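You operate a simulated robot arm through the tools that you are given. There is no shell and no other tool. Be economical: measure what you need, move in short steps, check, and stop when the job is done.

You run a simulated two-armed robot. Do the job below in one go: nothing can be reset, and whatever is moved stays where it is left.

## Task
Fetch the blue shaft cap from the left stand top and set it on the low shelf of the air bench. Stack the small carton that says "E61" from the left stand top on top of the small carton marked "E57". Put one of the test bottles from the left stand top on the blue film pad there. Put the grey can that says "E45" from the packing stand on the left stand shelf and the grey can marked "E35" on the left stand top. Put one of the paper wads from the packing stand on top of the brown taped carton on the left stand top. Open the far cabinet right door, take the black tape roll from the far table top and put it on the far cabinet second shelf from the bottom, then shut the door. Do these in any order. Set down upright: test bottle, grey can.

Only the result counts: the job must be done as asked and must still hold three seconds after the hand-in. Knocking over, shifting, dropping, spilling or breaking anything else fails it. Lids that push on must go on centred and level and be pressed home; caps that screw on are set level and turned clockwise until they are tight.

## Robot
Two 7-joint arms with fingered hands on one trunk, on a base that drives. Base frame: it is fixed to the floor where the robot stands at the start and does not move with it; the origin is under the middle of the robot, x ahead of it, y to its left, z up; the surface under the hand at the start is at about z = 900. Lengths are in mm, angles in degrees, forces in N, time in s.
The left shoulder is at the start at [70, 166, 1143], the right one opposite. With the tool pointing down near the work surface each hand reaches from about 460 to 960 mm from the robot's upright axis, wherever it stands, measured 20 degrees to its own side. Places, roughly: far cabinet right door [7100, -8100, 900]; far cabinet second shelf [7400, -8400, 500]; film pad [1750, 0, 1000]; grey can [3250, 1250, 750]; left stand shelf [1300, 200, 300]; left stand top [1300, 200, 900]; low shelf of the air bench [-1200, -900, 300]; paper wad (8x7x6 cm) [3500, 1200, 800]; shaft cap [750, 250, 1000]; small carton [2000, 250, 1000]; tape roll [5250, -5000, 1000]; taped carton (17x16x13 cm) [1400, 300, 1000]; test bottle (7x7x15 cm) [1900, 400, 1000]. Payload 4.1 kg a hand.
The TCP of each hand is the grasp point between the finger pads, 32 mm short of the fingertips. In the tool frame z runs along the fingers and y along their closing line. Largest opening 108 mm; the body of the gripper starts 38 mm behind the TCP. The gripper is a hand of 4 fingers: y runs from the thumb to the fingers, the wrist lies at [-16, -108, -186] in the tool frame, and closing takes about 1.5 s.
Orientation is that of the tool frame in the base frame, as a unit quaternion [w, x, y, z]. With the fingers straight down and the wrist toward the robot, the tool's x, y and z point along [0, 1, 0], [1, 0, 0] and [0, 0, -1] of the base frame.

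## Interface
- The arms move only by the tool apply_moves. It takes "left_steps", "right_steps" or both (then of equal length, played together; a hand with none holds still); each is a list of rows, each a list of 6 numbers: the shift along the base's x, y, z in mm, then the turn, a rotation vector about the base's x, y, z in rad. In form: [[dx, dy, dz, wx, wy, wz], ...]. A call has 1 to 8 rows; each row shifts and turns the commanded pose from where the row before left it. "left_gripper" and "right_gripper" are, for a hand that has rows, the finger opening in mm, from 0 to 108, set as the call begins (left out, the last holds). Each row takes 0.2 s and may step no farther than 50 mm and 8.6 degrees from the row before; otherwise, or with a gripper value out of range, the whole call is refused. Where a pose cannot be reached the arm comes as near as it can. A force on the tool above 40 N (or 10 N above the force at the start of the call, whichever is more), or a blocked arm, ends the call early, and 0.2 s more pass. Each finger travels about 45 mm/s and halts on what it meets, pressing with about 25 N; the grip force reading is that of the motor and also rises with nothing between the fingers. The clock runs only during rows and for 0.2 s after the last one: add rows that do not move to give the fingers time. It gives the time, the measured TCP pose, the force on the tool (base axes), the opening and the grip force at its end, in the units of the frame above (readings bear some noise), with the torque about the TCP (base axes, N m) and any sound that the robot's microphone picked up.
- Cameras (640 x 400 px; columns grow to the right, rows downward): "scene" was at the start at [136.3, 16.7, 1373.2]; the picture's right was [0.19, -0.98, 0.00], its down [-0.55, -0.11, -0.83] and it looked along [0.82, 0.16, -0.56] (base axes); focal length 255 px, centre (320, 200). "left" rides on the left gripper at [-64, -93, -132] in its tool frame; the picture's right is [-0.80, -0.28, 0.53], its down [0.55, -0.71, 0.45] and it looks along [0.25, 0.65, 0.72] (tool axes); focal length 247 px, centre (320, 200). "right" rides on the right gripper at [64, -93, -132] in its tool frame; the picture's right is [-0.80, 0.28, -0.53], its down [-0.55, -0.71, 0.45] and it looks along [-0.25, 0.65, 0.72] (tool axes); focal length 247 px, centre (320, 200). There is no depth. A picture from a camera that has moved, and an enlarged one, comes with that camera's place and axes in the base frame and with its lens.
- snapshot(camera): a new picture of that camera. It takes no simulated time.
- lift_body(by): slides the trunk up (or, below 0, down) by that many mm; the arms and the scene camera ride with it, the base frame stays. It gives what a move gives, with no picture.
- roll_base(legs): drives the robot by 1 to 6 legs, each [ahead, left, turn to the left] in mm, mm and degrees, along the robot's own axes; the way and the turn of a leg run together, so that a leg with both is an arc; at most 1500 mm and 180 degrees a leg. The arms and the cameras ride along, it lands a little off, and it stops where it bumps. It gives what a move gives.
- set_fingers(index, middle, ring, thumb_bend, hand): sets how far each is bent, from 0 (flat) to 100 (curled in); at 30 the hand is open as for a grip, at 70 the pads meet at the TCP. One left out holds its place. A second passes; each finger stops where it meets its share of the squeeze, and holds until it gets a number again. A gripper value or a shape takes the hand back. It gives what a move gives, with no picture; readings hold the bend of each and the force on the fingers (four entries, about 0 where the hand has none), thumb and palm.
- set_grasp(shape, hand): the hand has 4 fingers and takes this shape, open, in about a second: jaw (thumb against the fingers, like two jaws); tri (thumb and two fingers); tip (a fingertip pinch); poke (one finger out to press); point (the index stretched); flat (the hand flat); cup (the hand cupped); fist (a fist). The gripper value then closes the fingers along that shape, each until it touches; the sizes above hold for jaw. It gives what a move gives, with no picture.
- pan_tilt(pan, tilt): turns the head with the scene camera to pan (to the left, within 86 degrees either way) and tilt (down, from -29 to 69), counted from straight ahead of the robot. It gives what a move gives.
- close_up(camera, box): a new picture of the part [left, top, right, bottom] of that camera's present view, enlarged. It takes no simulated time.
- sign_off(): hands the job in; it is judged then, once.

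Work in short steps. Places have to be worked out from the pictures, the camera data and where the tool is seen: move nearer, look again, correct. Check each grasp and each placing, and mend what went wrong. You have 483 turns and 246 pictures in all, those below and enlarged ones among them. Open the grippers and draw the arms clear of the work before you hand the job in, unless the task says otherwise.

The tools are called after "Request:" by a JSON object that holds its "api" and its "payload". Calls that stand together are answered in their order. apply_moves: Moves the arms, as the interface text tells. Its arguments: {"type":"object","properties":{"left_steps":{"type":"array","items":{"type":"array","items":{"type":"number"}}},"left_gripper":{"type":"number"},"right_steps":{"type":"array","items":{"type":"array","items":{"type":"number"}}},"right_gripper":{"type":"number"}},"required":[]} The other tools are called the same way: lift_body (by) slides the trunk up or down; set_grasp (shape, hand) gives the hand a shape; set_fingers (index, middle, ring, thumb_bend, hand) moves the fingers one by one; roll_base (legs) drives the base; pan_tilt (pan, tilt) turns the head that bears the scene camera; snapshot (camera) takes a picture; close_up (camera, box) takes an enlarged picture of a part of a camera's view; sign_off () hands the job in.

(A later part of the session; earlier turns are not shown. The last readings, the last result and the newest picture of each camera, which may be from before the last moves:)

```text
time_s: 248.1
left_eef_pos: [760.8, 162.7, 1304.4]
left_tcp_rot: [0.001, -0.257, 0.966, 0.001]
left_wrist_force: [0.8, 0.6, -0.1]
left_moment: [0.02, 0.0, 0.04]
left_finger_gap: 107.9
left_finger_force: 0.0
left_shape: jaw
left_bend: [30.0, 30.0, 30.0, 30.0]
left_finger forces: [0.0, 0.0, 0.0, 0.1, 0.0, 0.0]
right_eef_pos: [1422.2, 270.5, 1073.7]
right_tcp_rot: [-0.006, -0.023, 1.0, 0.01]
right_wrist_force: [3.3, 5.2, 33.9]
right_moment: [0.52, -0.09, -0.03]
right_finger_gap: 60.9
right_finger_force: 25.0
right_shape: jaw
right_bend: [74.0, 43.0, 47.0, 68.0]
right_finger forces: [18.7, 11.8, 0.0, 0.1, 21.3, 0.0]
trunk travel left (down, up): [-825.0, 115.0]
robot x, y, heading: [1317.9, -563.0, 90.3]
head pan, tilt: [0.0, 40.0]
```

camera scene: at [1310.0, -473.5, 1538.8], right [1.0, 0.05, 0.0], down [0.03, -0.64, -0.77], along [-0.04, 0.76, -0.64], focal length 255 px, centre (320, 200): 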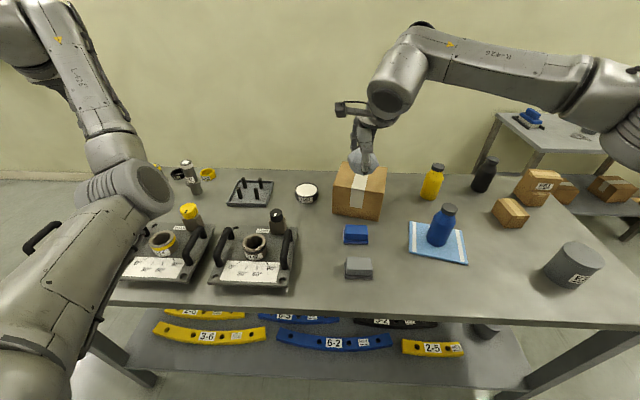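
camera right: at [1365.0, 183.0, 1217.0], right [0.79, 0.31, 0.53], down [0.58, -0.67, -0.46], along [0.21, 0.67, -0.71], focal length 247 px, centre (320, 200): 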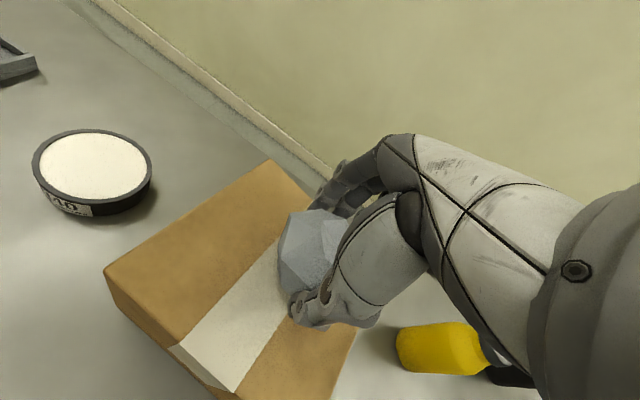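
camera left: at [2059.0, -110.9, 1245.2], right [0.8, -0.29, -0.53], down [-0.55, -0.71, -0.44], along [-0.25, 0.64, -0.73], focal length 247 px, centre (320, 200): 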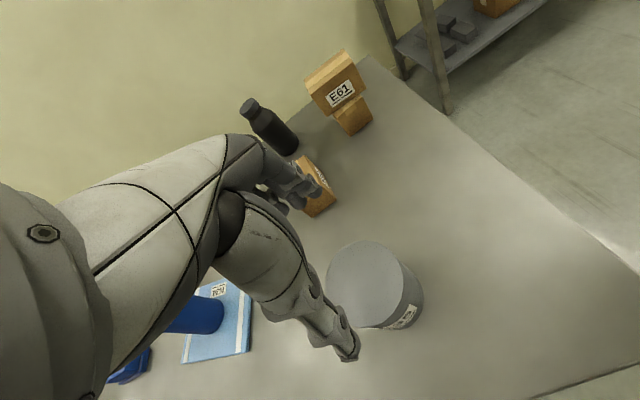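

Contact at 34 N – a bit much; I ease up 4 mm and then release.

Request:
{"api": "apply_moves", "payload": {"right_steps": [[0, 0, 2, 0, 0, 0], [0, 0, 2, 0, 0, 0], [0, 0, 0, 0, 0, 0]]}}

Request:
{"api": "apply_moves", "payload": {"right_steps": [[0, 0, 0, 0, 0, 0], [0, 0, 0, 0, 0, 0], [0, 0, 0, 0, 0, 0], [0, 0, 0, 0, 0, 0], [0, 0, 0, 0, 0, 0], [0, 0, 0, 0, 0, 0], [0, 0, 0, 0, 0, 0]], "right_gripper": 108}}

Request:
{"api": "snapshot", "payload": {"camera": "right"}}

```text
time_s: 248.9
left_eef_pos: [762.3, 162.5, 1302.9]
left_tcp_rot: [0.0, -0.259, 0.966, 0.001]
left_wrist_force: [0.7, 0.0, -0.4]
left_moment: [0.04, 0.0, -0.04]
left_finger_gap: 108.2
left_finger_force: 0.0
left_shape: jaw
left_bend: [30.0, 30.0, 30.0, 30.0]
left_finger forces: [0.0, 0.0, 0.1, 0.1, 0.0, 0.0]
right_eef_pos: [1422.2, 269.8, 1074.2]
right_tcp_rot: [-0.005, -0.024, 1.0, 0.007]
right_wrist_force: [3.3, 5.5, 27.2]
right_moment: [0.56, -0.06, -0.07]
right_finger_gap: 60.9
right_finger_force: 25.0
right_shape: jaw
right_bend: [74.0, 42.0, 47.0, 69.0]
right_finger forces: [18.1, 11.7, 0.0, 0.1, 21.5, 0.1]
trunk travel left (down, up): [-825.0, 115.0]
robot x, y, heading: [1315.2, -558.4, 90.5]
head pan, tilt: [0.0, 40.0]
```

```text
time_s: 250.5
left_eef_pos: [761.6, 167.0, 1301.4]
left_tcp_rot: [0.0, -0.258, 0.966, -0.001]
left_wrist_force: [0.5, 0.5, -0.4]
left_moment: [0.0, -0.01, -0.01]
left_finger_gap: 107.6
left_finger_force: 0.0
left_shape: jaw
left_bend: [30.0, 30.0, 30.0, 30.0]
left_finger forces: [0.0, 0.0, 0.0, 0.1, 0.1, 0.0]
right_eef_pos: [1421.7, 273.7, 1070.9]
right_tcp_rot: [-0.004, -0.024, 1.0, 0.004]
right_wrist_force: [-0.6, 0.0, 0.1]
right_moment: [0.01, 0.02, -0.01]
right_finger_gap: 107.6
right_finger_force: 0.0
right_shape: jaw
right_bend: [30.0, 30.0, 30.0, 30.0]
right_finger forces: [0.0, 0.1, 0.0, 0.0, 0.0, 0.1]
trunk travel left (down, up): [-825.0, 115.0]
robot x, y, heading: [1312.9, -559.2, 90.3]
head pan, tilt: [0.0, 40.0]
```

```text
132 pictures are left
camera right: at [1362.1, 176.6, 1202.5], right [0.79, 0.31, 0.53], down [0.58, -0.67, -0.46], along [0.21, 0.67, -0.71], focal length 247 px, centre (320, 200)
```

right: 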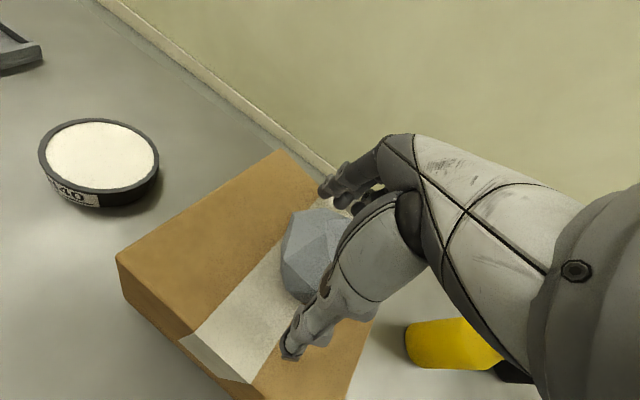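

Released onto the carton top. I rise and check.

Request:
{"api": "lift_body", "payload": {"by": 100}}

Request:
{"api": "close_up", "payload": {"camera": "scene", "box": [280, 130, 440, 290]}}

```text
time_s: 251.8
left_eef_pos: [761.1, 166.1, 1401.7]
left_tcp_rot: [0.0, -0.258, 0.966, -0.001]
left_wrist_force: [-0.4, 0.1, -0.6]
left_moment: [0.01, 0.04, -0.01]
left_finger_gap: 108.0
left_finger_force: 0.0
left_shape: jaw
left_bend: [30.0, 30.0, 30.0, 30.0]
left_finger forces: [0.0, 0.0, 0.0, 0.1, 0.0, 0.0]
right_eef_pos: [1422.5, 272.2, 1171.5]
right_tcp_rot: [-0.004, -0.024, 1.0, 0.005]
right_wrist_force: [-0.1, 0.2, -0.2]
right_moment: [0.01, -0.02, 0.01]
right_finger_gap: 107.3
right_finger_force: 0.0
right_shape: jaw
right_bend: [30.0, 30.0, 30.0, 30.0]
right_finger forces: [0.0, 0.1, 0.0, 0.0, 0.0, 0.0]
trunk travel left (down, up): [-925.0, 15.0]
robot x, y, heading: [1315.0, -558.9, 90.3]
head pan, tilt: [0.0, 40.0]
```

```text
2.50 times, centred on (360, 210) of scene
camera zoom: at [1314.3, -424.6, 1638.8], right [1.0, 0.01, 0.0], down [0.0, -0.64, -0.77], along [-0.01, 0.77, -0.64], focal length 637 px, centre (220, 175)
```

zoom: 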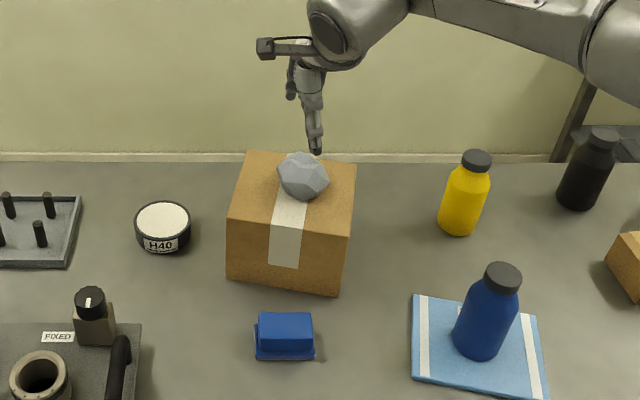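

The wad sits well on the carton. Now the far side: I retract the right arm, back off and bring the left hand back in front.

Request:
{"api": "apply_moves", "payload": {"right_steps": [[0, -45, 0, 0, 0, 0], [0, -45, 0, 0, 0, 0], [0, -45, 0, 0, 0, 0], [0, -45, 0, 0, 0, 0], [0, -45, 0, 0, 0, 0]]}}

Request:
{"api": "roll_base", "payload": {"legs": [[-600, 0, 0], [0, -1400, 0], [0, -1300, 0], [0, 0, -135]]}}

Request:
{"api": "pan_tilt", "payload": {"pan": 0, "tilt": 15}}

Request:
{"api": "snapshot", "payload": {"camera": "scene"}}

```text
time_s: 253.0
left_eef_pos: [762.4, 164.6, 1402.7]
left_tcp_rot: [0.001, -0.258, 0.966, 0.0]
left_wrist_force: [0.5, -0.1, 0.8]
left_moment: [-0.01, 0.0, 0.0]
left_finger_gap: 107.8
left_finger_force: 0.0
left_shape: jaw
left_bend: [30.0, 30.0, 30.0, 30.0]
left_finger forces: [0.1, 0.1, 0.0, 0.0, 0.0, 0.0]
right_eef_pos: [1422.0, 43.7, 1172.0]
right_tcp_rot: [-0.005, -0.024, 1.0, 0.006]
right_wrist_force: [0.2, 0.3, 0.2]
right_moment: [0.06, 0.0, -0.01]
right_finger_gap: 107.8
right_finger_force: 0.0
right_shape: jaw
right_bend: [30.0, 30.0, 30.0, 30.0]
right_finger forces: [0.1, 0.1, 0.0, 0.1, 0.1, 0.1]
trunk travel left (down, up): [-925.0, 15.0]
robot x, y, heading: [1318.1, -560.6, 90.5]
head pan, tilt: [0.0, 40.0]
```

```text
time_s: 274.9
left_eef_pos: [4972.5, -1312.5, 1401.5]
left_tcp_rot: [-0.001, 0.796, 0.606, -0.001]
left_wrist_force: [-0.1, -0.6, -0.5]
left_moment: [0.0, -0.01, 0.0]
left_finger_gap: 107.7
left_finger_force: 0.1
left_shape: jaw
left_bend: [30.0, 30.0, 30.0, 30.0]
left_finger forces: [0.0, 0.0, 0.0, 0.1, 0.1, 0.0]
right_eef_pos: [4418.3, -1690.4, 1170.4]
right_tcp_rot: [0.004, 0.916, 0.402, 0.005]
right_wrist_force: [-1.0, -0.5, 0.5]
right_moment: [-0.03, 0.0, 0.01]
right_finger_gap: 107.9
right_finger_force: 0.1
right_shape: jaw
right_bend: [30.0, 30.0, 30.0, 30.0]
right_finger forces: [0.0, 0.0, 0.0, 0.0, 0.0, 0.0]
trunk travel left (down, up): [-925.0, 15.0]
robot x, y, heading: [4066.7, -1185.3, -44.9]
head pan, tilt: [0.0, 40.0]
```

```text
time_s: 275.8
left_eef_pos: [4972.0, -1313.1, 1401.5]
left_tcp_rot: [-0.001, 0.795, 0.606, -0.001]
left_wrist_force: [0.1, 0.1, -0.5]
left_moment: [0.0, 0.0, -0.04]
left_finger_gap: 108.0
left_finger_force: 0.1
left_shape: jaw
left_bend: [30.0, 30.0, 30.0, 30.0]
left_finger forces: [0.0, 0.1, 0.0, 0.1, 0.0, 0.1]
right_eef_pos: [4419.2, -1691.1, 1171.4]
right_tcp_rot: [0.003, 0.916, 0.402, 0.006]
right_wrist_force: [1.1, -0.3, -0.2]
right_moment: [0.01, 0.03, -0.02]
right_finger_gap: 107.5
right_finger_force: 0.0
right_shape: jaw
right_bend: [30.0, 30.0, 30.0, 30.0]
right_finger forces: [0.0, 0.0, 0.0, 0.0, 0.0, 0.0]
trunk travel left (down, up): [-925.0, 15.0]
robot x, y, heading: [4067.2, -1187.5, -44.8]
head pan, tilt: [0.0, 15.0]
```

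```text
130 pictures are left
camera scene: at [4167.7, -1288.7, 1678.3], right [-0.71, -0.71, 0.0], down [-0.18, 0.18, -0.97], along [0.68, -0.68, -0.26], focal length 255 px, centre (320, 200)
```

scene: 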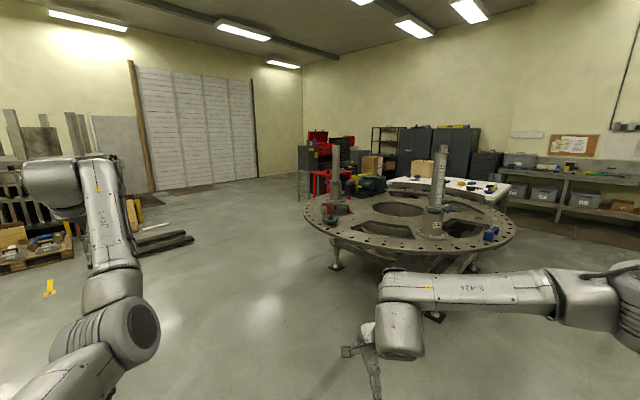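

I zoom in on the far area.

Request:
{"api": "close_up", "payload": {"camera": "scene", "box": [290, 110, 540, 280]}}

```text
2.35 times, centred on (415, 195) of scene
camera zoom: at [4167.7, -1288.7, 1678.3], right [-0.71, -0.71, 0.0], down [-0.18, 0.18, -0.97], along [0.68, -0.68, -0.26], focal length 600 px, centre (96, 212)
```

zoom: 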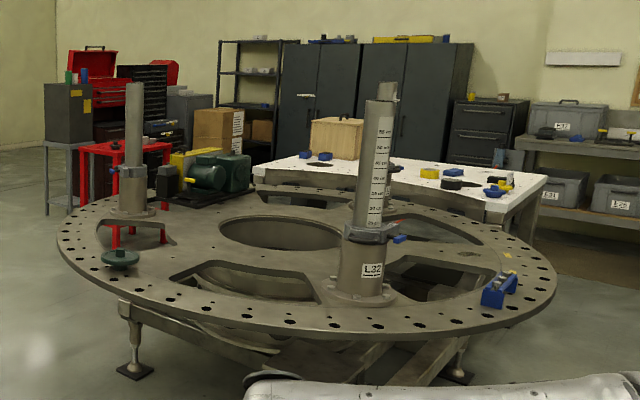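

The far cabinet is the left dark one; the black roll lies on the white-topped table behind the turntable. First I fold the left hand back in front of me.

Request:
{"api": "apply_moves", "payload": {"left_steps": [[-43, -17, -14, 0, 0, -0.07], [-43, -17, -14, 0, 0, -0.07], [-43, -17, -14, 0, 0, -0.07], [-43, -17, -14, 0, 0, -0.07], [-43, -17, -14, 0, 0, -0.07], [-43, -17, -14, 0, 0, -0.07], [-43, -17, -14, 0, 0, -0.07]]}}

Request:
{"api": "snapshot", "payload": {"camera": "scene"}}

```text
time_s: 277.4
left_eef_pos: [4679.2, -1422.0, 1312.7]
left_tcp_rot: [0.003, 0.915, 0.404, 0.007]
left_wrist_force: [-0.3, -0.4, -0.8]
left_moment: [0.02, -0.01, -0.03]
left_finger_gap: 107.8
left_finger_force: 0.1
left_shape: jaw
left_bend: [30.0, 30.0, 30.0, 30.0]
left_finger forces: [0.1, 0.0, 0.1, 0.1, 0.0, 0.0]
right_eef_pos: [4417.5, -1691.9, 1170.6]
right_tcp_rot: [0.004, 0.916, 0.402, 0.007]
right_wrist_force: [-0.5, -0.9, -0.5]
right_moment: [0.03, -0.02, 0.03]
right_finger_gap: 107.5
right_finger_force: 0.0
right_shape: jaw
right_bend: [30.0, 30.0, 30.0, 30.0]
right_finger forces: [0.0, 0.0, 0.0, 0.1, 0.0, 0.1]
trunk travel left (down, up): [-925.0, 15.0]
robot x, y, heading: [4067.1, -1186.6, -44.9]
head pan, tilt: [0.0, 15.0]
```

```text
128 pictures are left
camera scene: at [4164.9, -1289.5, 1678.6], right [-0.71, -0.71, 0.0], down [-0.18, 0.18, -0.97], along [0.68, -0.68, -0.26], focal length 255 px, centre (320, 200)
```

scene: 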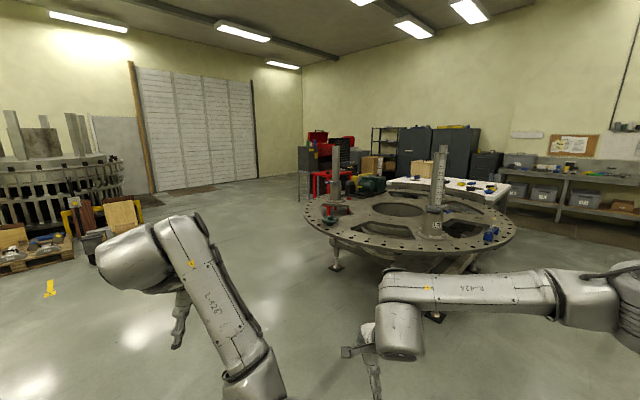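

The left arm is compact enough. I drive down the aisle left of the turntable (x≈3800).

Request:
{"api": "roll_base", "payload": {"legs": [[0, 0, -45.1], [0, -270, 0], [1300, 0, 0], [1200, 0, 0]]}}

Request:
{"api": "snapshot", "payload": {"camera": "scene"}}

```text
time_s: 293.3
left_eef_pos: [3918.9, -4327.4, 1309.7]
left_tcp_rot: [0.004, 1.0, -0.013, 0.005]
left_wrist_force: [-1.0, -0.1, 0.0]
left_moment: [-0.01, 0.04, -0.02]
left_finger_gap: 107.9
left_finger_force: 0.0
left_shape: jaw
left_bend: [30.0, 30.0, 30.0, 30.0]
left_finger forces: [0.1, 0.0, 0.0, 0.1, 0.0, 0.1]
right_eef_pos: [3541.2, -4304.1, 1171.0]
right_tcp_rot: [0.005, 1.0, -0.015, 0.004]
right_wrist_force: [0.3, -0.4, 0.7]
right_moment: [-0.01, 0.02, 0.01]
right_finger_gap: 107.4
right_finger_force: 0.0
right_shape: jaw
right_bend: [30.0, 30.0, 30.0, 30.0]
right_finger forces: [0.0, 0.0, 0.0, 0.1, 0.1, 0.0]
trunk travel left (down, up): [-925.0, 15.0]
robot x, y, heading: [3696.2, -3707.7, -94.2]
head pan, tilt: [0.0, 15.0]
```

```text
127 pictures are left
camera scene: at [3682.1, -3852.1, 1678.5], right [-1.0, 0.07, 0.0], down [0.02, 0.26, -0.97], along [-0.07, -0.96, -0.26], focal length 255 px, centre (320, 200)
```

scene: 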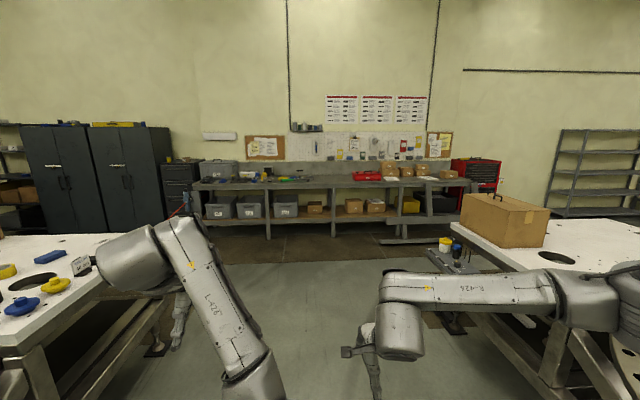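

The white table is on my left. I pan left to look.

Request:
{"api": "pan_tilt", "payload": {"pan": 50, "tilt": 25}}

Request:
{"api": "snapshot", "payload": {"camera": "scene"}}

```text
time_s: 294.4
left_eef_pos: [3919.2, -4327.1, 1308.7]
left_tcp_rot: [0.004, 1.0, -0.011, 0.006]
left_wrist_force: [0.2, -0.8, 0.6]
left_moment: [-0.01, -0.01, -0.01]
left_finger_gap: 107.9
left_finger_force: 0.1
left_shape: jaw
left_bend: [30.0, 30.0, 30.0, 30.0]
left_finger forces: [0.1, 0.1, 0.0, 0.0, 0.0, 0.0]
right_eef_pos: [3541.5, -4304.4, 1171.0]
right_tcp_rot: [0.005, 1.0, -0.015, 0.004]
right_wrist_force: [-0.6, -0.3, -0.3]
right_moment: [0.0, 0.01, 0.03]
right_finger_gap: 107.5
right_finger_force: 0.1
right_shape: jaw
right_bend: [30.0, 30.0, 30.0, 30.0]
right_finger forces: [0.0, 0.0, 0.0, 0.0, 0.0, 0.0]
trunk travel left (down, up): [-925.0, 15.0]
robot x, y, heading: [3693.4, -3710.1, -94.4]
head pan, tilt: [50.0, 25.0]
```

```text
126 pictures are left
camera scene: at [3754.8, -3823.7, 1662.2], right [-0.7, -0.72, 0.0], down [-0.3, 0.29, -0.91], along [0.65, -0.63, -0.42], focal length 255 px, centre (320, 200)
```

scene: 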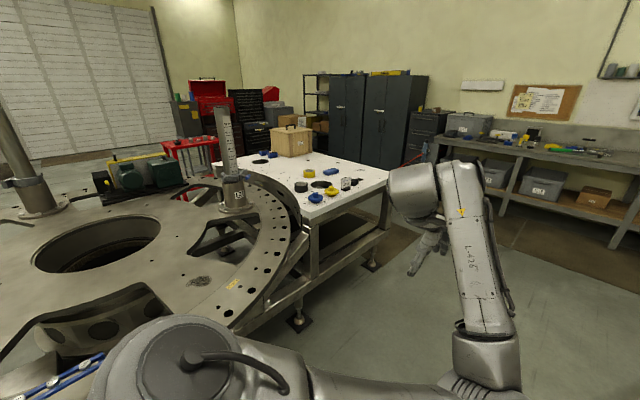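

Request:
{"api": "close_up", "payload": {"camera": "scene", "box": [220, 110, 420, 260]}}

```text
2.67 times, centred on (320, 185) of scene
camera zoom: at [3754.8, -3823.7, 1662.2], right [-0.7, -0.72, 0.0], down [-0.3, 0.29, -0.91], along [0.65, -0.63, -0.42], focal length 680 px, centre (320, 240)
```

zoom: 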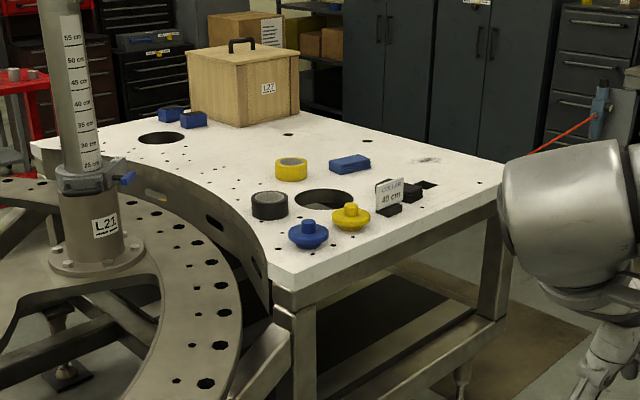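

The black roll is at ≈(5177,-4994). I drive round to the table's near edge, facing +x.

Request:
{"api": "roll_base", "payload": {"legs": [[0, 0, 4.4], [1400, 0, 0], [0, 0, 90]]}}

Request:
{"api": "pan_tilt", "payload": {"pan": 0, "tilt": 30}}

Request:
{"api": "snapshot", "payload": {"camera": "scene"}}

```text
time_s: 305.6
left_eef_pos: [4304.4, -4812.5, 1310.3]
left_tcp_rot: [0.0, 0.685, 0.729, 0.007]
left_wrist_force: [0.2, 0.3, -1.1]
left_moment: [0.02, -0.01, 0.0]
left_finger_gap: 107.7
left_finger_force: 0.1
left_shape: jaw
left_bend: [30.0, 30.0, 30.0, 30.0]
left_finger forces: [0.0, 0.0, 0.0, 0.1, 0.0, 0.0]
right_eef_pos: [4313.2, -5191.3, 1170.4]
right_tcp_rot: [0.0, 0.688, 0.726, 0.008]
right_wrist_force: [-0.4, 0.1, -0.5]
right_moment: [0.04, 0.0, 0.01]
right_finger_gap: 107.7
right_finger_force: 0.0
right_shape: jaw
right_bend: [30.0, 30.0, 30.0, 30.0]
right_finger forces: [0.0, 0.0, 0.1, 0.0, 0.1, 0.0]
trunk travel left (down, up): [-925.0, 15.0]
robot x, y, heading: [3706.7, -5091.4, 1.0]
head pan, tilt: [50.0, 25.0]
```

```text
time_s: 306.8
left_eef_pos: [4304.0, -4810.7, 1310.6]
left_tcp_rot: [-0.002, 0.684, 0.73, 0.007]
left_wrist_force: [-0.7, 0.3, 0.0]
left_moment: [-0.01, -0.02, -0.02]
left_finger_gap: 107.8
left_finger_force: 0.0
left_shape: jaw
left_bend: [30.0, 30.0, 30.0, 30.0]
left_finger forces: [0.0, 0.0, 0.0, 0.1, 0.1, 0.0]
right_eef_pos: [4313.2, -5191.1, 1171.3]
right_tcp_rot: [0.001, 0.688, 0.725, 0.007]
right_wrist_force: [0.5, -0.2, 0.3]
right_moment: [0.0, 0.02, 0.0]
right_finger_gap: 107.8
right_finger_force: 0.1
right_shape: jaw
right_bend: [30.0, 30.0, 30.0, 30.0]
right_finger forces: [0.0, 0.0, 0.0, 0.1, 0.0, 0.0]
trunk travel left (down, up): [-925.0, 15.0]
robot x, y, heading: [3705.1, -5088.9, 0.7]
head pan, tilt: [0.0, 30.0]
```

```text
124 pictures are left
camera scene: at [3845.9, -5088.8, 1654.2], right [0.01, -1.0, 0.0], down [-0.5, -0.01, -0.87], along [0.87, 0.01, -0.5], focal length 255 px, centre (320, 200)
```

scene: 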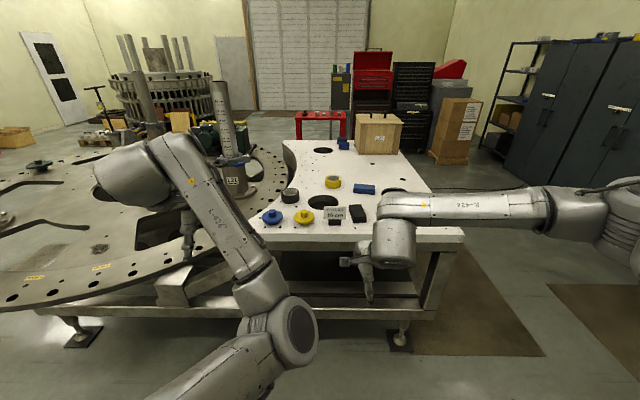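

The table edge is at x≈4800. I raise the right hand out of the way, drive up, then lower the trunk somewhat.

Request:
{"api": "apply_moves", "payload": {"right_steps": [[0, -20, 40, 0, 0, 0], [0, -20, 40, 0, 0, 0], [0, -20, 40, 0, 0, 0]]}}

Request:
{"api": "roll_base", "payload": {"legs": [[670, 0, -0.8]]}}

Request:
{"api": "lift_body", "payload": {"by": -130}}

Request:
{"api": "pan_tilt", "payload": {"pan": 0, "tilt": 40}}

Request:
{"api": "snapshot", "payload": {"camera": "scene"}}

Request:
{"api": "snapshot", "payload": {"camera": "left"}}

```text
time_s: 307.6
left_eef_pos: [4302.9, -4811.5, 1309.7]
left_tcp_rot: [-0.002, 0.684, 0.729, 0.008]
left_wrist_force: [0.5, 0.0, -0.4]
left_moment: [0.01, -0.01, -0.01]
left_finger_gap: 107.9
left_finger_force: 0.0
left_shape: jaw
left_bend: [30.0, 30.0, 30.0, 30.0]
left_finger forces: [0.0, 0.0, 0.0, 0.0, 0.1, 0.1]
right_eef_pos: [4311.9, -5252.7, 1290.4]
right_tcp_rot: [0.001, 0.687, 0.726, 0.006]
right_wrist_force: [-0.6, 0.0, 1.2]
right_moment: [0.0, -0.01, -0.03]
right_finger_gap: 107.6
right_finger_force: 0.0
right_shape: jaw
right_bend: [30.0, 30.0, 30.0, 30.0]
right_finger forces: [0.1, 0.0, 0.0, 0.1, 0.0, 0.1]
trunk travel left (down, up): [-925.0, 15.0]
robot x, y, heading: [3703.5, -5090.3, 0.9]
head pan, tilt: [0.0, 30.0]
```

```text
time_s: 311.3
left_eef_pos: [4967.6, -4813.8, 1310.2]
left_tcp_rot: [-0.002, 0.689, 0.725, 0.007]
left_wrist_force: [0.1, 0.7, 0.1]
left_moment: [0.02, 0.0, -0.01]
left_finger_gap: 108.0
left_finger_force: 0.1
left_shape: jaw
left_bend: [30.0, 30.0, 30.0, 30.0]
left_finger forces: [0.1, 0.0, 0.0, 0.0, 0.0, 0.0]
right_eef_pos: [4971.1, -5255.2, 1290.2]
right_tcp_rot: [0.001, 0.691, 0.723, 0.007]
right_wrist_force: [-0.1, 1.5, -1.1]
right_moment: [-0.01, 0.01, 0.02]
right_finger_gap: 107.6
right_finger_force: 0.0
right_shape: jaw
right_bend: [30.0, 30.0, 30.0, 30.0]
right_finger forces: [0.0, 0.0, 0.0, 0.0, 0.0, 0.0]
trunk travel left (down, up): [-925.0, 15.0]
robot x, y, heading: [4366.9, -5085.5, -0.1]
head pan, tilt: [0.0, 30.0]
```

```text
time_s: 312.9
left_eef_pos: [4966.5, -4813.3, 1179.6]
left_tcp_rot: [-0.001, 0.689, 0.725, 0.008]
left_wrist_force: [-0.6, -0.2, 0.4]
left_moment: [0.0, 0.01, -0.02]
left_finger_gap: 107.6
left_finger_force: 0.1
left_shape: jaw
left_bend: [30.0, 30.0, 30.0, 30.0]
left_finger forces: [0.0, 0.0, 0.0, 0.1, 0.0, 0.0]
right_eef_pos: [4972.5, -5255.7, 1160.3]
right_tcp_rot: [0.002, 0.693, 0.721, 0.007]
right_wrist_force: [0.7, 0.3, 0.9]
right_moment: [0.0, -0.02, -0.01]
right_finger_gap: 107.8
right_finger_force: 0.0
right_shape: jaw
right_bend: [30.0, 30.0, 30.0, 30.0]
right_finger forces: [0.1, 0.0, 0.1, 0.0, 0.1, 0.0]
trunk travel left (down, up): [-795.0, 145.0]
robot x, y, heading: [4364.7, -5084.2, 0.6]
head pan, tilt: [0.0, 30.0]
```

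```text
time_s: 313.6
left_eef_pos: [4970.4, -4813.9, 1179.6]
left_tcp_rot: [-0.001, 0.689, 0.725, 0.007]
left_wrist_force: [0.6, -0.1, -0.5]
left_moment: [0.04, 0.02, 0.0]
left_finger_gap: 108.1
left_finger_force: 0.0
left_shape: jaw
left_bend: [30.0, 30.0, 30.0, 30.0]
left_finger forces: [0.1, 0.1, 0.0, 0.0, 0.1, 0.0]
right_eef_pos: [4972.6, -5255.5, 1160.5]
right_tcp_rot: [0.001, 0.693, 0.721, 0.007]
right_wrist_force: [0.5, 0.3, -0.7]
right_moment: [0.01, -0.03, -0.01]
right_finger_gap: 107.7
right_finger_force: 0.0
right_shape: jaw
right_bend: [30.0, 30.0, 30.0, 30.0]
right_finger forces: [0.0, 0.0, 0.0, 0.0, 0.1, 0.0]
trunk travel left (down, up): [-795.0, 145.0]
robot x, y, heading: [4368.4, -5087.0, 0.0]
head pan, tilt: [0.0, 40.0]
```

```text
123 pictures are left
camera scene: at [4502.5, -5085.8, 1508.9], right [0.0, -1.0, 0.0], down [-0.64, 0.0, -0.77], along [0.77, 0.0, -0.64], focal length 255 px, centre (320, 200)
```

scene: 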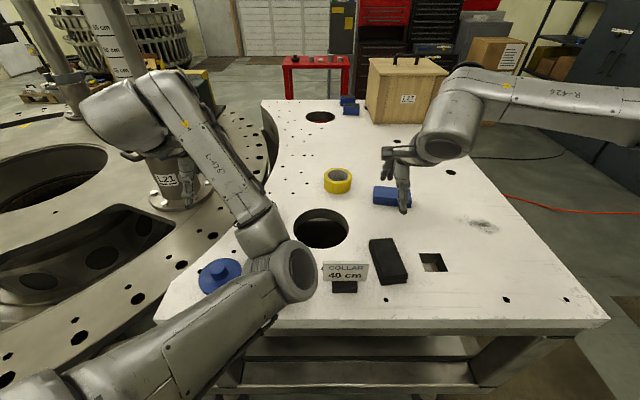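

```text
122 pictures are left
camera left: at [4879.1, -4885.2, 1309.4], right [-0.24, -0.8, -0.54], down [-0.73, 0.52, -0.45], along [0.64, 0.29, -0.71], focal length 247 px, centre (320, 200)
```

left: 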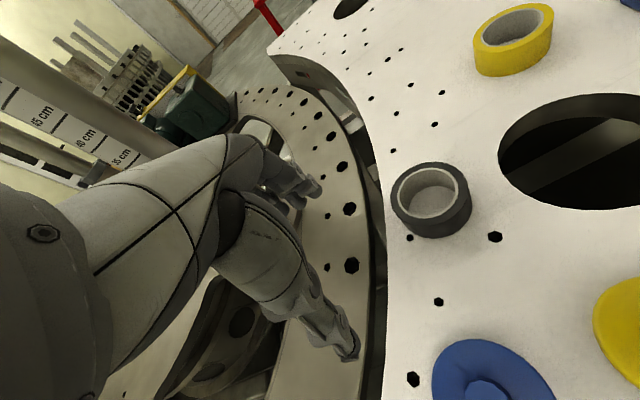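

The roll looks big; I zoom in to measure it.

Request:
{"api": "close_up", "payload": {"camera": "left", "box": [370, 130, 510, 260]}}

```text
3.08 times, centred on (440, 195) of left
camera zoom: at [4879.1, -4885.2, 1309.4], right [-0.24, -0.8, -0.54], down [-0.73, 0.52, -0.45], along [0.64, 0.29, -0.71], focal length 760 px, centre (-49, 215)
```

zoom: 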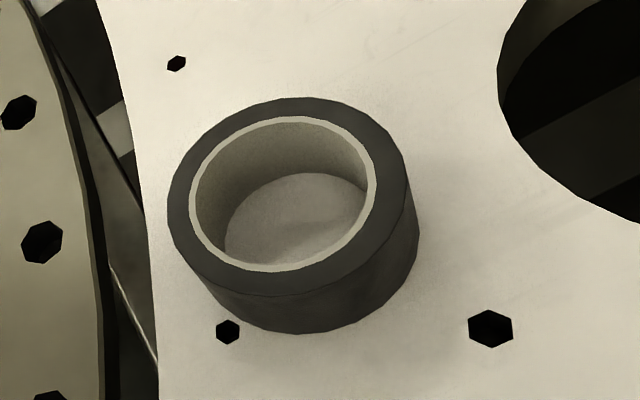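

The roll is ≈117 mm across with a ≈88 mm hole, too wide to span; I'll pinch its far wall with the thumb inside the hole. I move above it and look again.

Request:
{"api": "apply_moves", "payload": {"left_steps": [[40, -25, -20, 0, 0, 0], [40, -25, -20, 0, 0, 0], [40, -25, -20, 0, 0, 0], [40, -23, -20, 0, 0, 0], [0, 0, 0, 0, 0, 0]]}}

Request:
{"api": "snapshot", "payload": {"camera": "left"}}

Request:
{"api": "snapshot", "payload": {"camera": "scene"}}

```text
refused: row 1 steps farther than a row can; nothing moved
```

```text
120 pictures are left
camera left: at [4879.1, -4885.2, 1309.4], right [-0.24, -0.8, -0.54], down [-0.73, 0.52, -0.45], along [0.64, 0.29, -0.71], focal length 247 px, centre (320, 200)
```

left: 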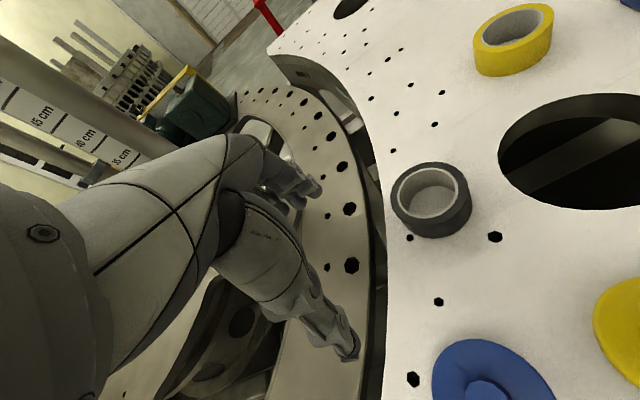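

```text
119 pictures are left
camera scene: at [4502.5, -5085.8, 1508.9], right [0.0, -1.0, 0.0], down [-0.64, 0.0, -0.77], along [0.77, 0.0, -0.64], focal length 255 px, centre (320, 200)
```

scene: 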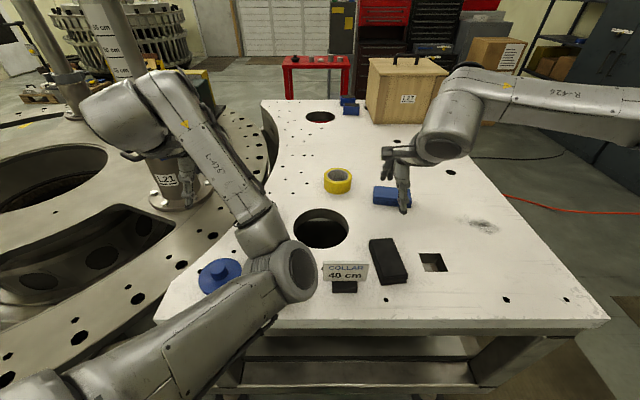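

Request:
{"api": "apply_moves", "payload": {"left_steps": [[35, -22, -20, 0, 0, 0], [35, -22, -20, 0, 0, 0], [35, -22, -20, 0, 0, 0], [35, -22, -20, 0, 0, 0], [20, -10, -10, 0, 0, 0], [0, 0, 0, 0, 0, 0]]}}

Request:
{"api": "close_up", "payload": {"camera": "left", "box": [250, 160, 490, 360]}}

Request:
{"api": "snapshot", "payload": {"camera": "scene"}}

```text
time_s: 315.0
left_eef_pos: [5130.0, -4911.6, 1090.4]
left_tcp_rot: [-0.002, 0.689, 0.724, 0.007]
left_wrist_force: [-0.6, 0.1, -0.4]
left_moment: [-0.04, -0.01, -0.02]
left_finger_gap: 107.9
left_finger_force: 0.2
left_shape: jaw
left_bend: [30.0, 30.0, 30.0, 30.0]
left_finger forces: [0.1, 0.0, 0.0, 0.1, 0.0, 0.1]
right_eef_pos: [4973.1, -5255.4, 1160.1]
right_tcp_rot: [0.0, 0.692, 0.722, 0.006]
right_wrist_force: [-0.1, -0.1, 0.5]
right_moment: [0.03, 0.0, -0.02]
right_finger_gap: 107.8
right_finger_force: 0.0
right_shape: jaw
right_bend: [30.0, 30.0, 30.0, 30.0]
right_finger forces: [0.0, 0.0, 0.0, 0.0, 0.0, 0.1]
trunk travel left (down, up): [-795.0, 145.0]
robot x, y, heading: [4368.0, -5086.6, -0.0]
head pan, tilt: [0.0, 40.0]
```

```text
2.00 times, centred on (370, 260) of left
camera zoom: at [5039.2, -4982.3, 1220.1], right [-0.24, -0.8, -0.54], down [-0.73, 0.52, -0.45], along [0.64, 0.29, -0.71], focal length 494 px, centre (220, 80)
```

zoom: 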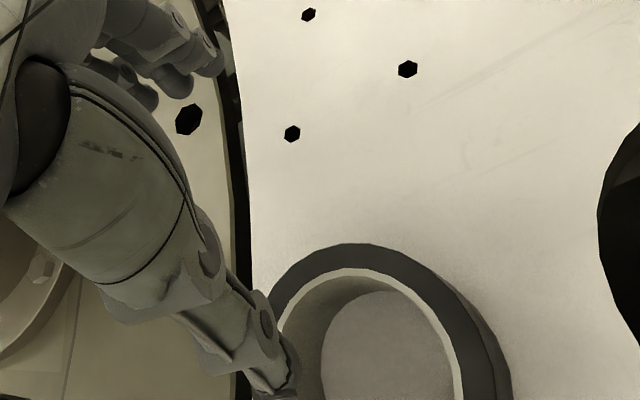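

```text
117 pictures are left
camera scene: at [4502.1, -5085.5, 1508.9], right [0.0, -1.0, 0.0], down [-0.64, 0.0, -0.77], along [0.77, 0.0, -0.64], focal length 255 px, centre (320, 200)
```

scene: 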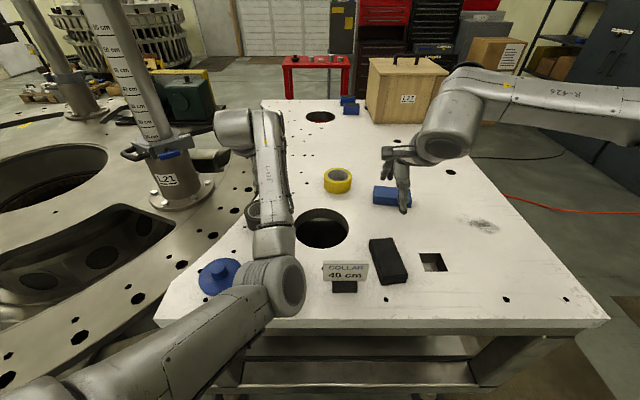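

Request:
{"api": "close_up", "payload": {"camera": "left", "box": [300, 240, 540, 400]}}

```text
2.50 times, centred on (420, 320) of left
camera zoom: at [5039.2, -4982.3, 1220.1], right [-0.24, -0.8, -0.54], down [-0.73, 0.52, -0.45], along [0.64, 0.29, -0.71], focal length 617 px, centre (70, -100)
```

zoom: 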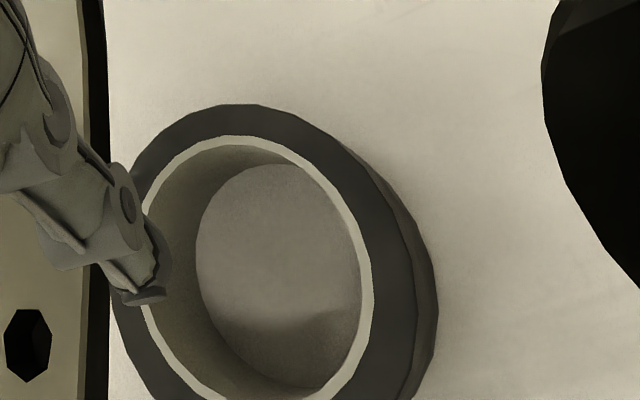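

Two views give: roll top z≈985, centre ≈(5068,-4910.5), diameter ≈105, hole ≈80. Table top must be ≈938. I set the TCP over the far wall (x≈5114) and lower to just above the rim.

Request:
{"api": "apply_moves", "payload": {"left_steps": [[-16, 1, -30, 0, 0, 0], [0, 0, -35, 0, 0, 0], [0, 0, 0, 0, 0, 0]]}}

Request:
{"api": "snapshot", "payload": {"camera": "left"}}

Request:
{"api": "close_up", "payload": {"camera": "scene", "box": [180, 100, 360, 340]}}

```text
time_s: 315.8
left_eef_pos: [5118.8, -4897.4, 1035.2]
left_tcp_rot: [0.0, 0.682, 0.731, 0.017]
left_wrist_force: [0.1, 0.6, 0.5]
left_moment: [-0.02, 0.0, 0.01]
left_finger_gap: 108.0
left_finger_force: 0.0
left_shape: jaw
left_bend: [30.0, 30.0, 30.0, 30.0]
left_finger forces: [0.0, 0.0, 0.0, 0.1, 0.1, 0.1]
right_eef_pos: [4973.7, -5256.9, 1160.4]
right_tcp_rot: [0.0, 0.693, 0.721, 0.008]
right_wrist_force: [0.9, 0.2, -0.3]
right_moment: [-0.04, 0.02, 0.02]
right_finger_gap: 107.8
right_finger_force: 0.1
right_shape: jaw
right_bend: [30.0, 30.0, 30.0, 30.0]
right_finger forces: [0.1, 0.1, 0.0, 0.1, 0.0, 0.0]
trunk travel left (down, up): [-795.0, 145.0]
robot x, y, heading: [4371.5, -5085.1, 0.1]
head pan, tilt: [0.0, 40.0]
```

```text
115 pictures are left
camera left: at [5027.7, -4971.7, 1162.7], right [-0.22, -0.8, -0.56], down [-0.73, 0.51, -0.45], along [0.65, 0.31, -0.7], focal length 247 px, centre (320, 200)
```

left: 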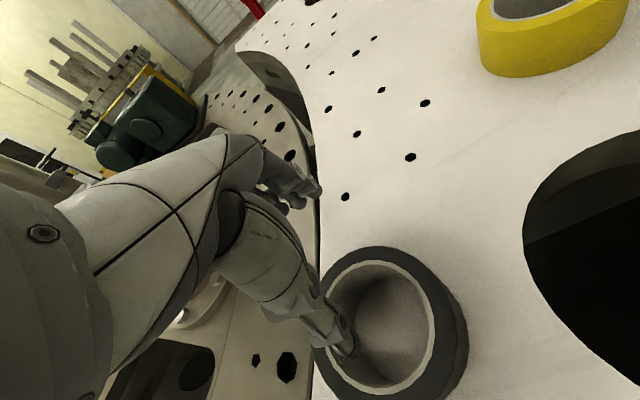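

```text
1.67 times, centred on (270, 220) of scene
camera zoom: at [4502.7, -5086.7, 1508.9], right [0.0, -1.0, 0.0], down [-0.64, 0.0, -0.77], along [0.77, 0.0, -0.64], focal length 425 px, centre (403, 167)
```

zoom: 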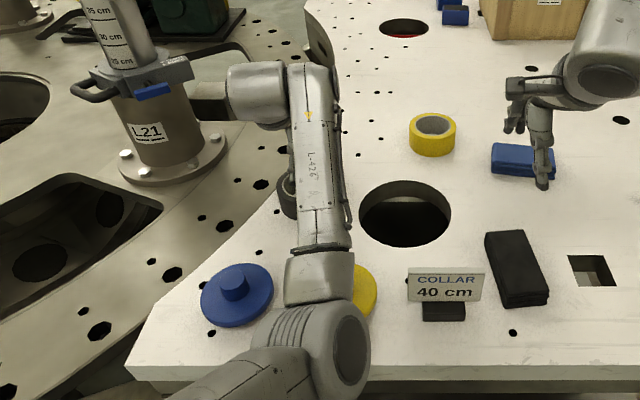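

The left arm with its inward elbow runs into limits here. I withdraw it upward and back off, and will use the right hand for the roll; first I try to unfold the left elbow in free space.

Request:
{"api": "apply_moves", "payload": {"left_steps": [[0, 0, 45, 0, 0, 0], [0, 0, 45, 0, 0, 0], [-20, 10, 40, 0, 0, 0], [-40, 20, 10, 0, 0, 0], [-40, 20, 0, 0, 0, 0]]}}

Request:
{"api": "roll_base", "payload": {"legs": [[-800, 0, 0]]}}

Request:
{"api": "apply_moves", "payload": {"left_steps": [[25, 40, 10, 0, 0, 0.06], [25, 40, 10, 0, 0, 0.06], [25, 40, 10, 0, 0, 0.06], [25, 40, 10, 0, 0, 0.06], [25, 40, 10, 0, 0, 0.06], [25, 40, 10, 0, 0, 0.06], [25, 40, 10, 0, 0, 0.06], [25, 40, 10, 0, 0, 0.06]]}}

Request:
{"api": "snapshot", "payload": {"camera": "scene"}}

```text
time_s: 317.0
left_eef_pos: [5011.0, -4860.6, 1162.5]
left_tcp_rot: [-0.001, 0.689, 0.725, 0.007]
left_wrist_force: [-1.2, 0.9, -0.6]
left_moment: [-0.02, -0.01, 0.02]
left_finger_gap: 108.3
left_finger_force: 0.1
left_shape: jaw
left_bend: [30.0, 30.0, 30.0, 30.0]
left_finger forces: [0.1, 0.0, 0.1, 0.0, 0.1, 0.0]
right_eef_pos: [4971.4, -5255.9, 1161.7]
right_tcp_rot: [0.0, 0.692, 0.722, 0.007]
right_wrist_force: [0.7, -0.6, 0.4]
right_moment: [-0.02, 0.03, 0.02]
right_finger_gap: 107.8
right_finger_force: 0.1
right_shape: jaw
right_bend: [30.0, 30.0, 30.0, 30.0]
right_finger forces: [0.0, 0.0, 0.0, 0.0, 0.1, 0.0]
trunk travel left (down, up): [-795.0, 145.0]
robot x, y, heading: [4369.0, -5089.8, 0.1]
head pan, tilt: [0.0, 40.0]
```

```text
time_s: 321.3
left_eef_pos: [4205.3, -4862.2, 1161.4]
left_tcp_rot: [-0.001, 0.69, 0.724, 0.008]
left_wrist_force: [-0.5, 0.3, 0.0]
left_moment: [-0.03, 0.0, 0.03]
left_finger_gap: 108.0
left_finger_force: 0.1
left_shape: jaw
left_bend: [30.0, 30.0, 30.0, 30.0]
left_finger forces: [0.0, 0.0, 0.1, 0.0, 0.1, 0.0]
right_eef_pos: [4165.1, -5257.2, 1159.2]
right_tcp_rot: [0.001, 0.692, 0.722, 0.007]
right_wrist_force: [0.2, 0.2, 0.0]
right_moment: [0.01, -0.01, 0.03]
right_finger_gap: 107.6
right_finger_force: 0.2
right_shape: jaw
right_bend: [30.0, 30.0, 30.0, 30.0]
right_finger forces: [0.1, 0.1, 0.0, 0.0, 0.1, 0.1]
trunk travel left (down, up): [-795.0, 145.0]
robot x, y, heading: [3559.3, -5084.4, -0.2]
head pan, tilt: [0.0, 40.0]
```

```text
time_s: 323.1
left_eef_pos: [4401.7, -4542.7, 1241.6]
left_tcp_rot: [-0.002, 0.497, 0.868, 0.007]
left_wrist_force: [0.2, 0.2, -0.3]
left_moment: [0.0, 0.01, -0.02]
left_finger_gap: 107.9
left_finger_force: 0.0
left_shape: jaw
left_bend: [30.0, 30.0, 30.0, 30.0]
left_finger forces: [0.0, 0.0, 0.1, 0.0, 0.0, 0.0]
right_eef_pos: [4165.3, -5256.1, 1160.4]
right_tcp_rot: [0.001, 0.692, 0.722, 0.007]
right_wrist_force: [0.6, -0.6, -0.1]
right_moment: [0.0, -0.01, -0.03]
right_finger_gap: 107.6
right_finger_force: 0.0
right_shape: jaw
right_bend: [30.0, 30.0, 30.0, 30.0]
right_finger forces: [0.0, 0.0, 0.0, 0.0, 0.1, 0.0]
trunk travel left (down, up): [-795.0, 145.0]
robot x, y, heading: [3556.7, -5082.5, 0.1]
head pan, tilt: [0.0, 40.0]
```

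```text
113 pictures are left
camera scene: at [3693.1, -5085.1, 1508.8], right [0.0, -1.0, 0.0], down [-0.64, 0.0, -0.77], along [0.77, 0.0, -0.64], focal length 255 px, centre (320, 200)
```

scene: 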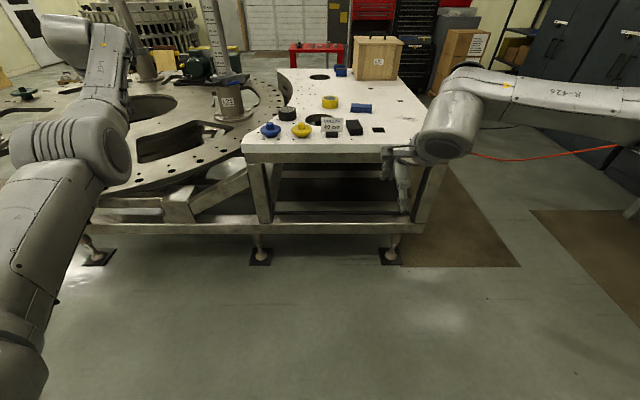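

I try folding the left hand back low and to the side, to see where the elbow goes.

Request:
{"api": "apply_moves", "payload": {"left_steps": [[-35, 0, -35, 0, 0, 0.1], [-35, 0, -35, 0, 0, 0.1], [-35, 0, -35, 0, 0, 0.1], [-35, 0, -35, 0, 0, 0.1], [-35, 0, -35, 0, 0, 0.1], [-35, 0, -35, 0, 0, 0], [-35, 0, -35, 0, 0, 0], [-35, 0, -35, 0, 0, 0]]}}

Request:
{"api": "pan_tilt", "payload": {"pan": 25, "tilt": 50}}

Request:
{"api": "snapshot", "payload": {"camera": "scene"}}

```text
time_s: 324.9
left_eef_pos: [4123.2, -4542.8, 962.6]
left_tcp_rot: [-0.003, 0.267, 0.964, 0.006]
left_wrist_force: [-0.3, -0.6, 1.0]
left_moment: [-0.02, -0.02, -0.01]
left_finger_gap: 107.6
left_finger_force: 0.1
left_shape: jaw
left_bend: [30.0, 30.0, 30.0, 30.0]
left_finger forces: [0.0, 0.1, 0.0, 0.1, 0.1, 0.1]
right_eef_pos: [4162.9, -5255.9, 1160.6]
right_tcp_rot: [0.002, 0.693, 0.72, 0.008]
right_wrist_force: [-0.7, 0.1, -0.2]
right_moment: [-0.01, -0.04, 0.0]
right_finger_gap: 107.8
right_finger_force: 0.1
right_shape: jaw
right_bend: [30.0, 30.0, 30.0, 30.0]
right_finger forces: [0.0, 0.0, 0.1, 0.0, 0.0, 0.1]
trunk travel left (down, up): [-795.0, 145.0]
robot x, y, heading: [3556.6, -5084.1, -0.1]
head pan, tilt: [0.0, 40.0]
```

```text
time_s: 325.8
left_eef_pos: [4124.8, -4542.3, 963.0]
left_tcp_rot: [-0.005, 0.267, 0.964, 0.006]
left_wrist_force: [-1.0, -0.3, 0.0]
left_moment: [-0.04, -0.03, 0.02]
left_finger_gap: 107.9
left_finger_force: 0.1
left_shape: jaw
left_bend: [30.0, 30.0, 30.0, 30.0]
left_finger forces: [0.0, 0.0, 0.0, 0.0, 0.0, 0.1]
right_eef_pos: [4163.6, -5256.3, 1160.7]
right_tcp_rot: [0.001, 0.693, 0.721, 0.007]
right_wrist_force: [0.2, 0.2, 0.3]
right_moment: [0.05, -0.02, -0.01]
right_finger_gap: 107.7
right_finger_force: 0.1
right_shape: jaw
right_bend: [30.0, 30.0, 30.0, 30.0]
right_finger forces: [0.0, 0.1, 0.1, 0.1, 0.0, 0.0]
trunk travel left (down, up): [-795.0, 145.0]
robot x, y, heading: [3558.0, -5086.1, 0.2]
head pan, tilt: [25.0, 50.0]
```

```text
112 pictures are left
camera scene: at [3679.0, -5053.4, 1494.7], right [0.42, -0.91, 0.0], down [-0.69, -0.32, -0.64], along [0.58, 0.27, -0.77], focal length 255 px, centre (320, 200)
```

scene: 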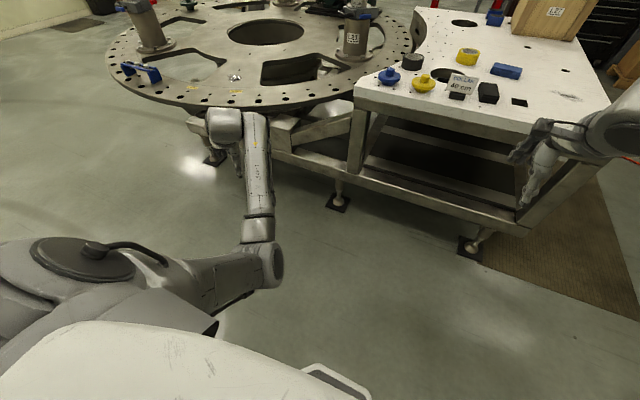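

The left arm is parked compactly at the side. I'll open the door first with the right hand: I move right to y≈-6400 and look along to the cabinet.

Request:
{"api": "roll_base", "payload": {"legs": [[0, -1350, 0]]}}

Request:
{"api": "pan_tilt", "payload": {"pan": -15, "tilt": 20}}

Request:
{"api": "snapshot", "payload": {"camera": "scene"}}

```text
time_s: 332.5
left_eef_pos: [4119.6, -5891.4, 962.6]
left_tcp_rot: [-0.005, 0.278, 0.961, 0.006]
left_wrist_force: [0.5, 1.3, 0.3]
left_moment: [-0.01, 0.0, 0.0]
left_finger_gap: 107.9
left_finger_force: 0.0
left_shape: jaw
left_bend: [30.0, 30.0, 30.0, 30.0]
left_finger forces: [0.0, 0.1, 0.1, 0.1, 0.0, 0.0]
right_eef_pos: [4144.2, -6607.0, 1159.1]
right_tcp_rot: [0.0, 0.701, 0.713, 0.007]
right_wrist_force: [-0.3, 0.7, -0.3]
right_moment: [-0.01, -0.04, -0.02]
right_finger_gap: 107.7
right_finger_force: 0.2
right_shape: jaw
right_bend: [30.0, 30.0, 30.0, 30.0]
right_finger forces: [0.0, 0.0, 0.1, 0.0, 0.0, 0.0]
trunk travel left (down, up): [-795.0, 145.0]
robot x, y, heading: [3543.9, -6422.8, -1.3]
head pan, tilt: [25.0, 50.0]
```

```text
time_s: 333.6
left_eef_pos: [4120.0, -5890.8, 962.7]
left_tcp_rot: [-0.005, 0.278, 0.961, 0.006]
left_wrist_force: [-0.5, 1.4, 0.6]
left_moment: [0.01, -0.02, -0.01]
left_finger_gap: 108.0
left_finger_force: 0.1
left_shape: jaw
left_bend: [30.0, 30.0, 30.0, 30.0]
left_finger forces: [0.1, 0.1, 0.0, 0.1, 0.0, 0.1]
right_eef_pos: [4142.9, -6605.9, 1160.2]
right_tcp_rot: [0.0, 0.7, 0.714, 0.007]
right_wrist_force: [-0.2, 0.6, 0.3]
right_moment: [-0.05, 0.0, 0.02]
right_finger_gap: 107.7
right_finger_force: 0.1
right_shape: jaw
right_bend: [30.0, 30.0, 30.0, 30.0]
right_finger forces: [0.0, 0.1, 0.1, 0.1, 0.0, 0.0]
trunk travel left (down, up): [-795.0, 145.0]
robot x, y, heading: [3544.2, -6420.9, -1.4]
head pan, tilt: [-15.0, 20.0]
```

```text
111 pictures are left
camera scene: at [3681.8, -6449.6, 1540.2], right [-0.28, -0.96, 0.0], down [-0.33, 0.1, -0.94], along [0.9, -0.26, -0.34], focal length 255 px, centre (320, 200)
```

scene: 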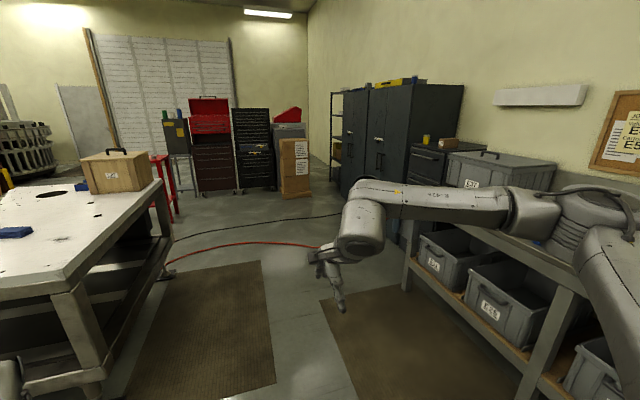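

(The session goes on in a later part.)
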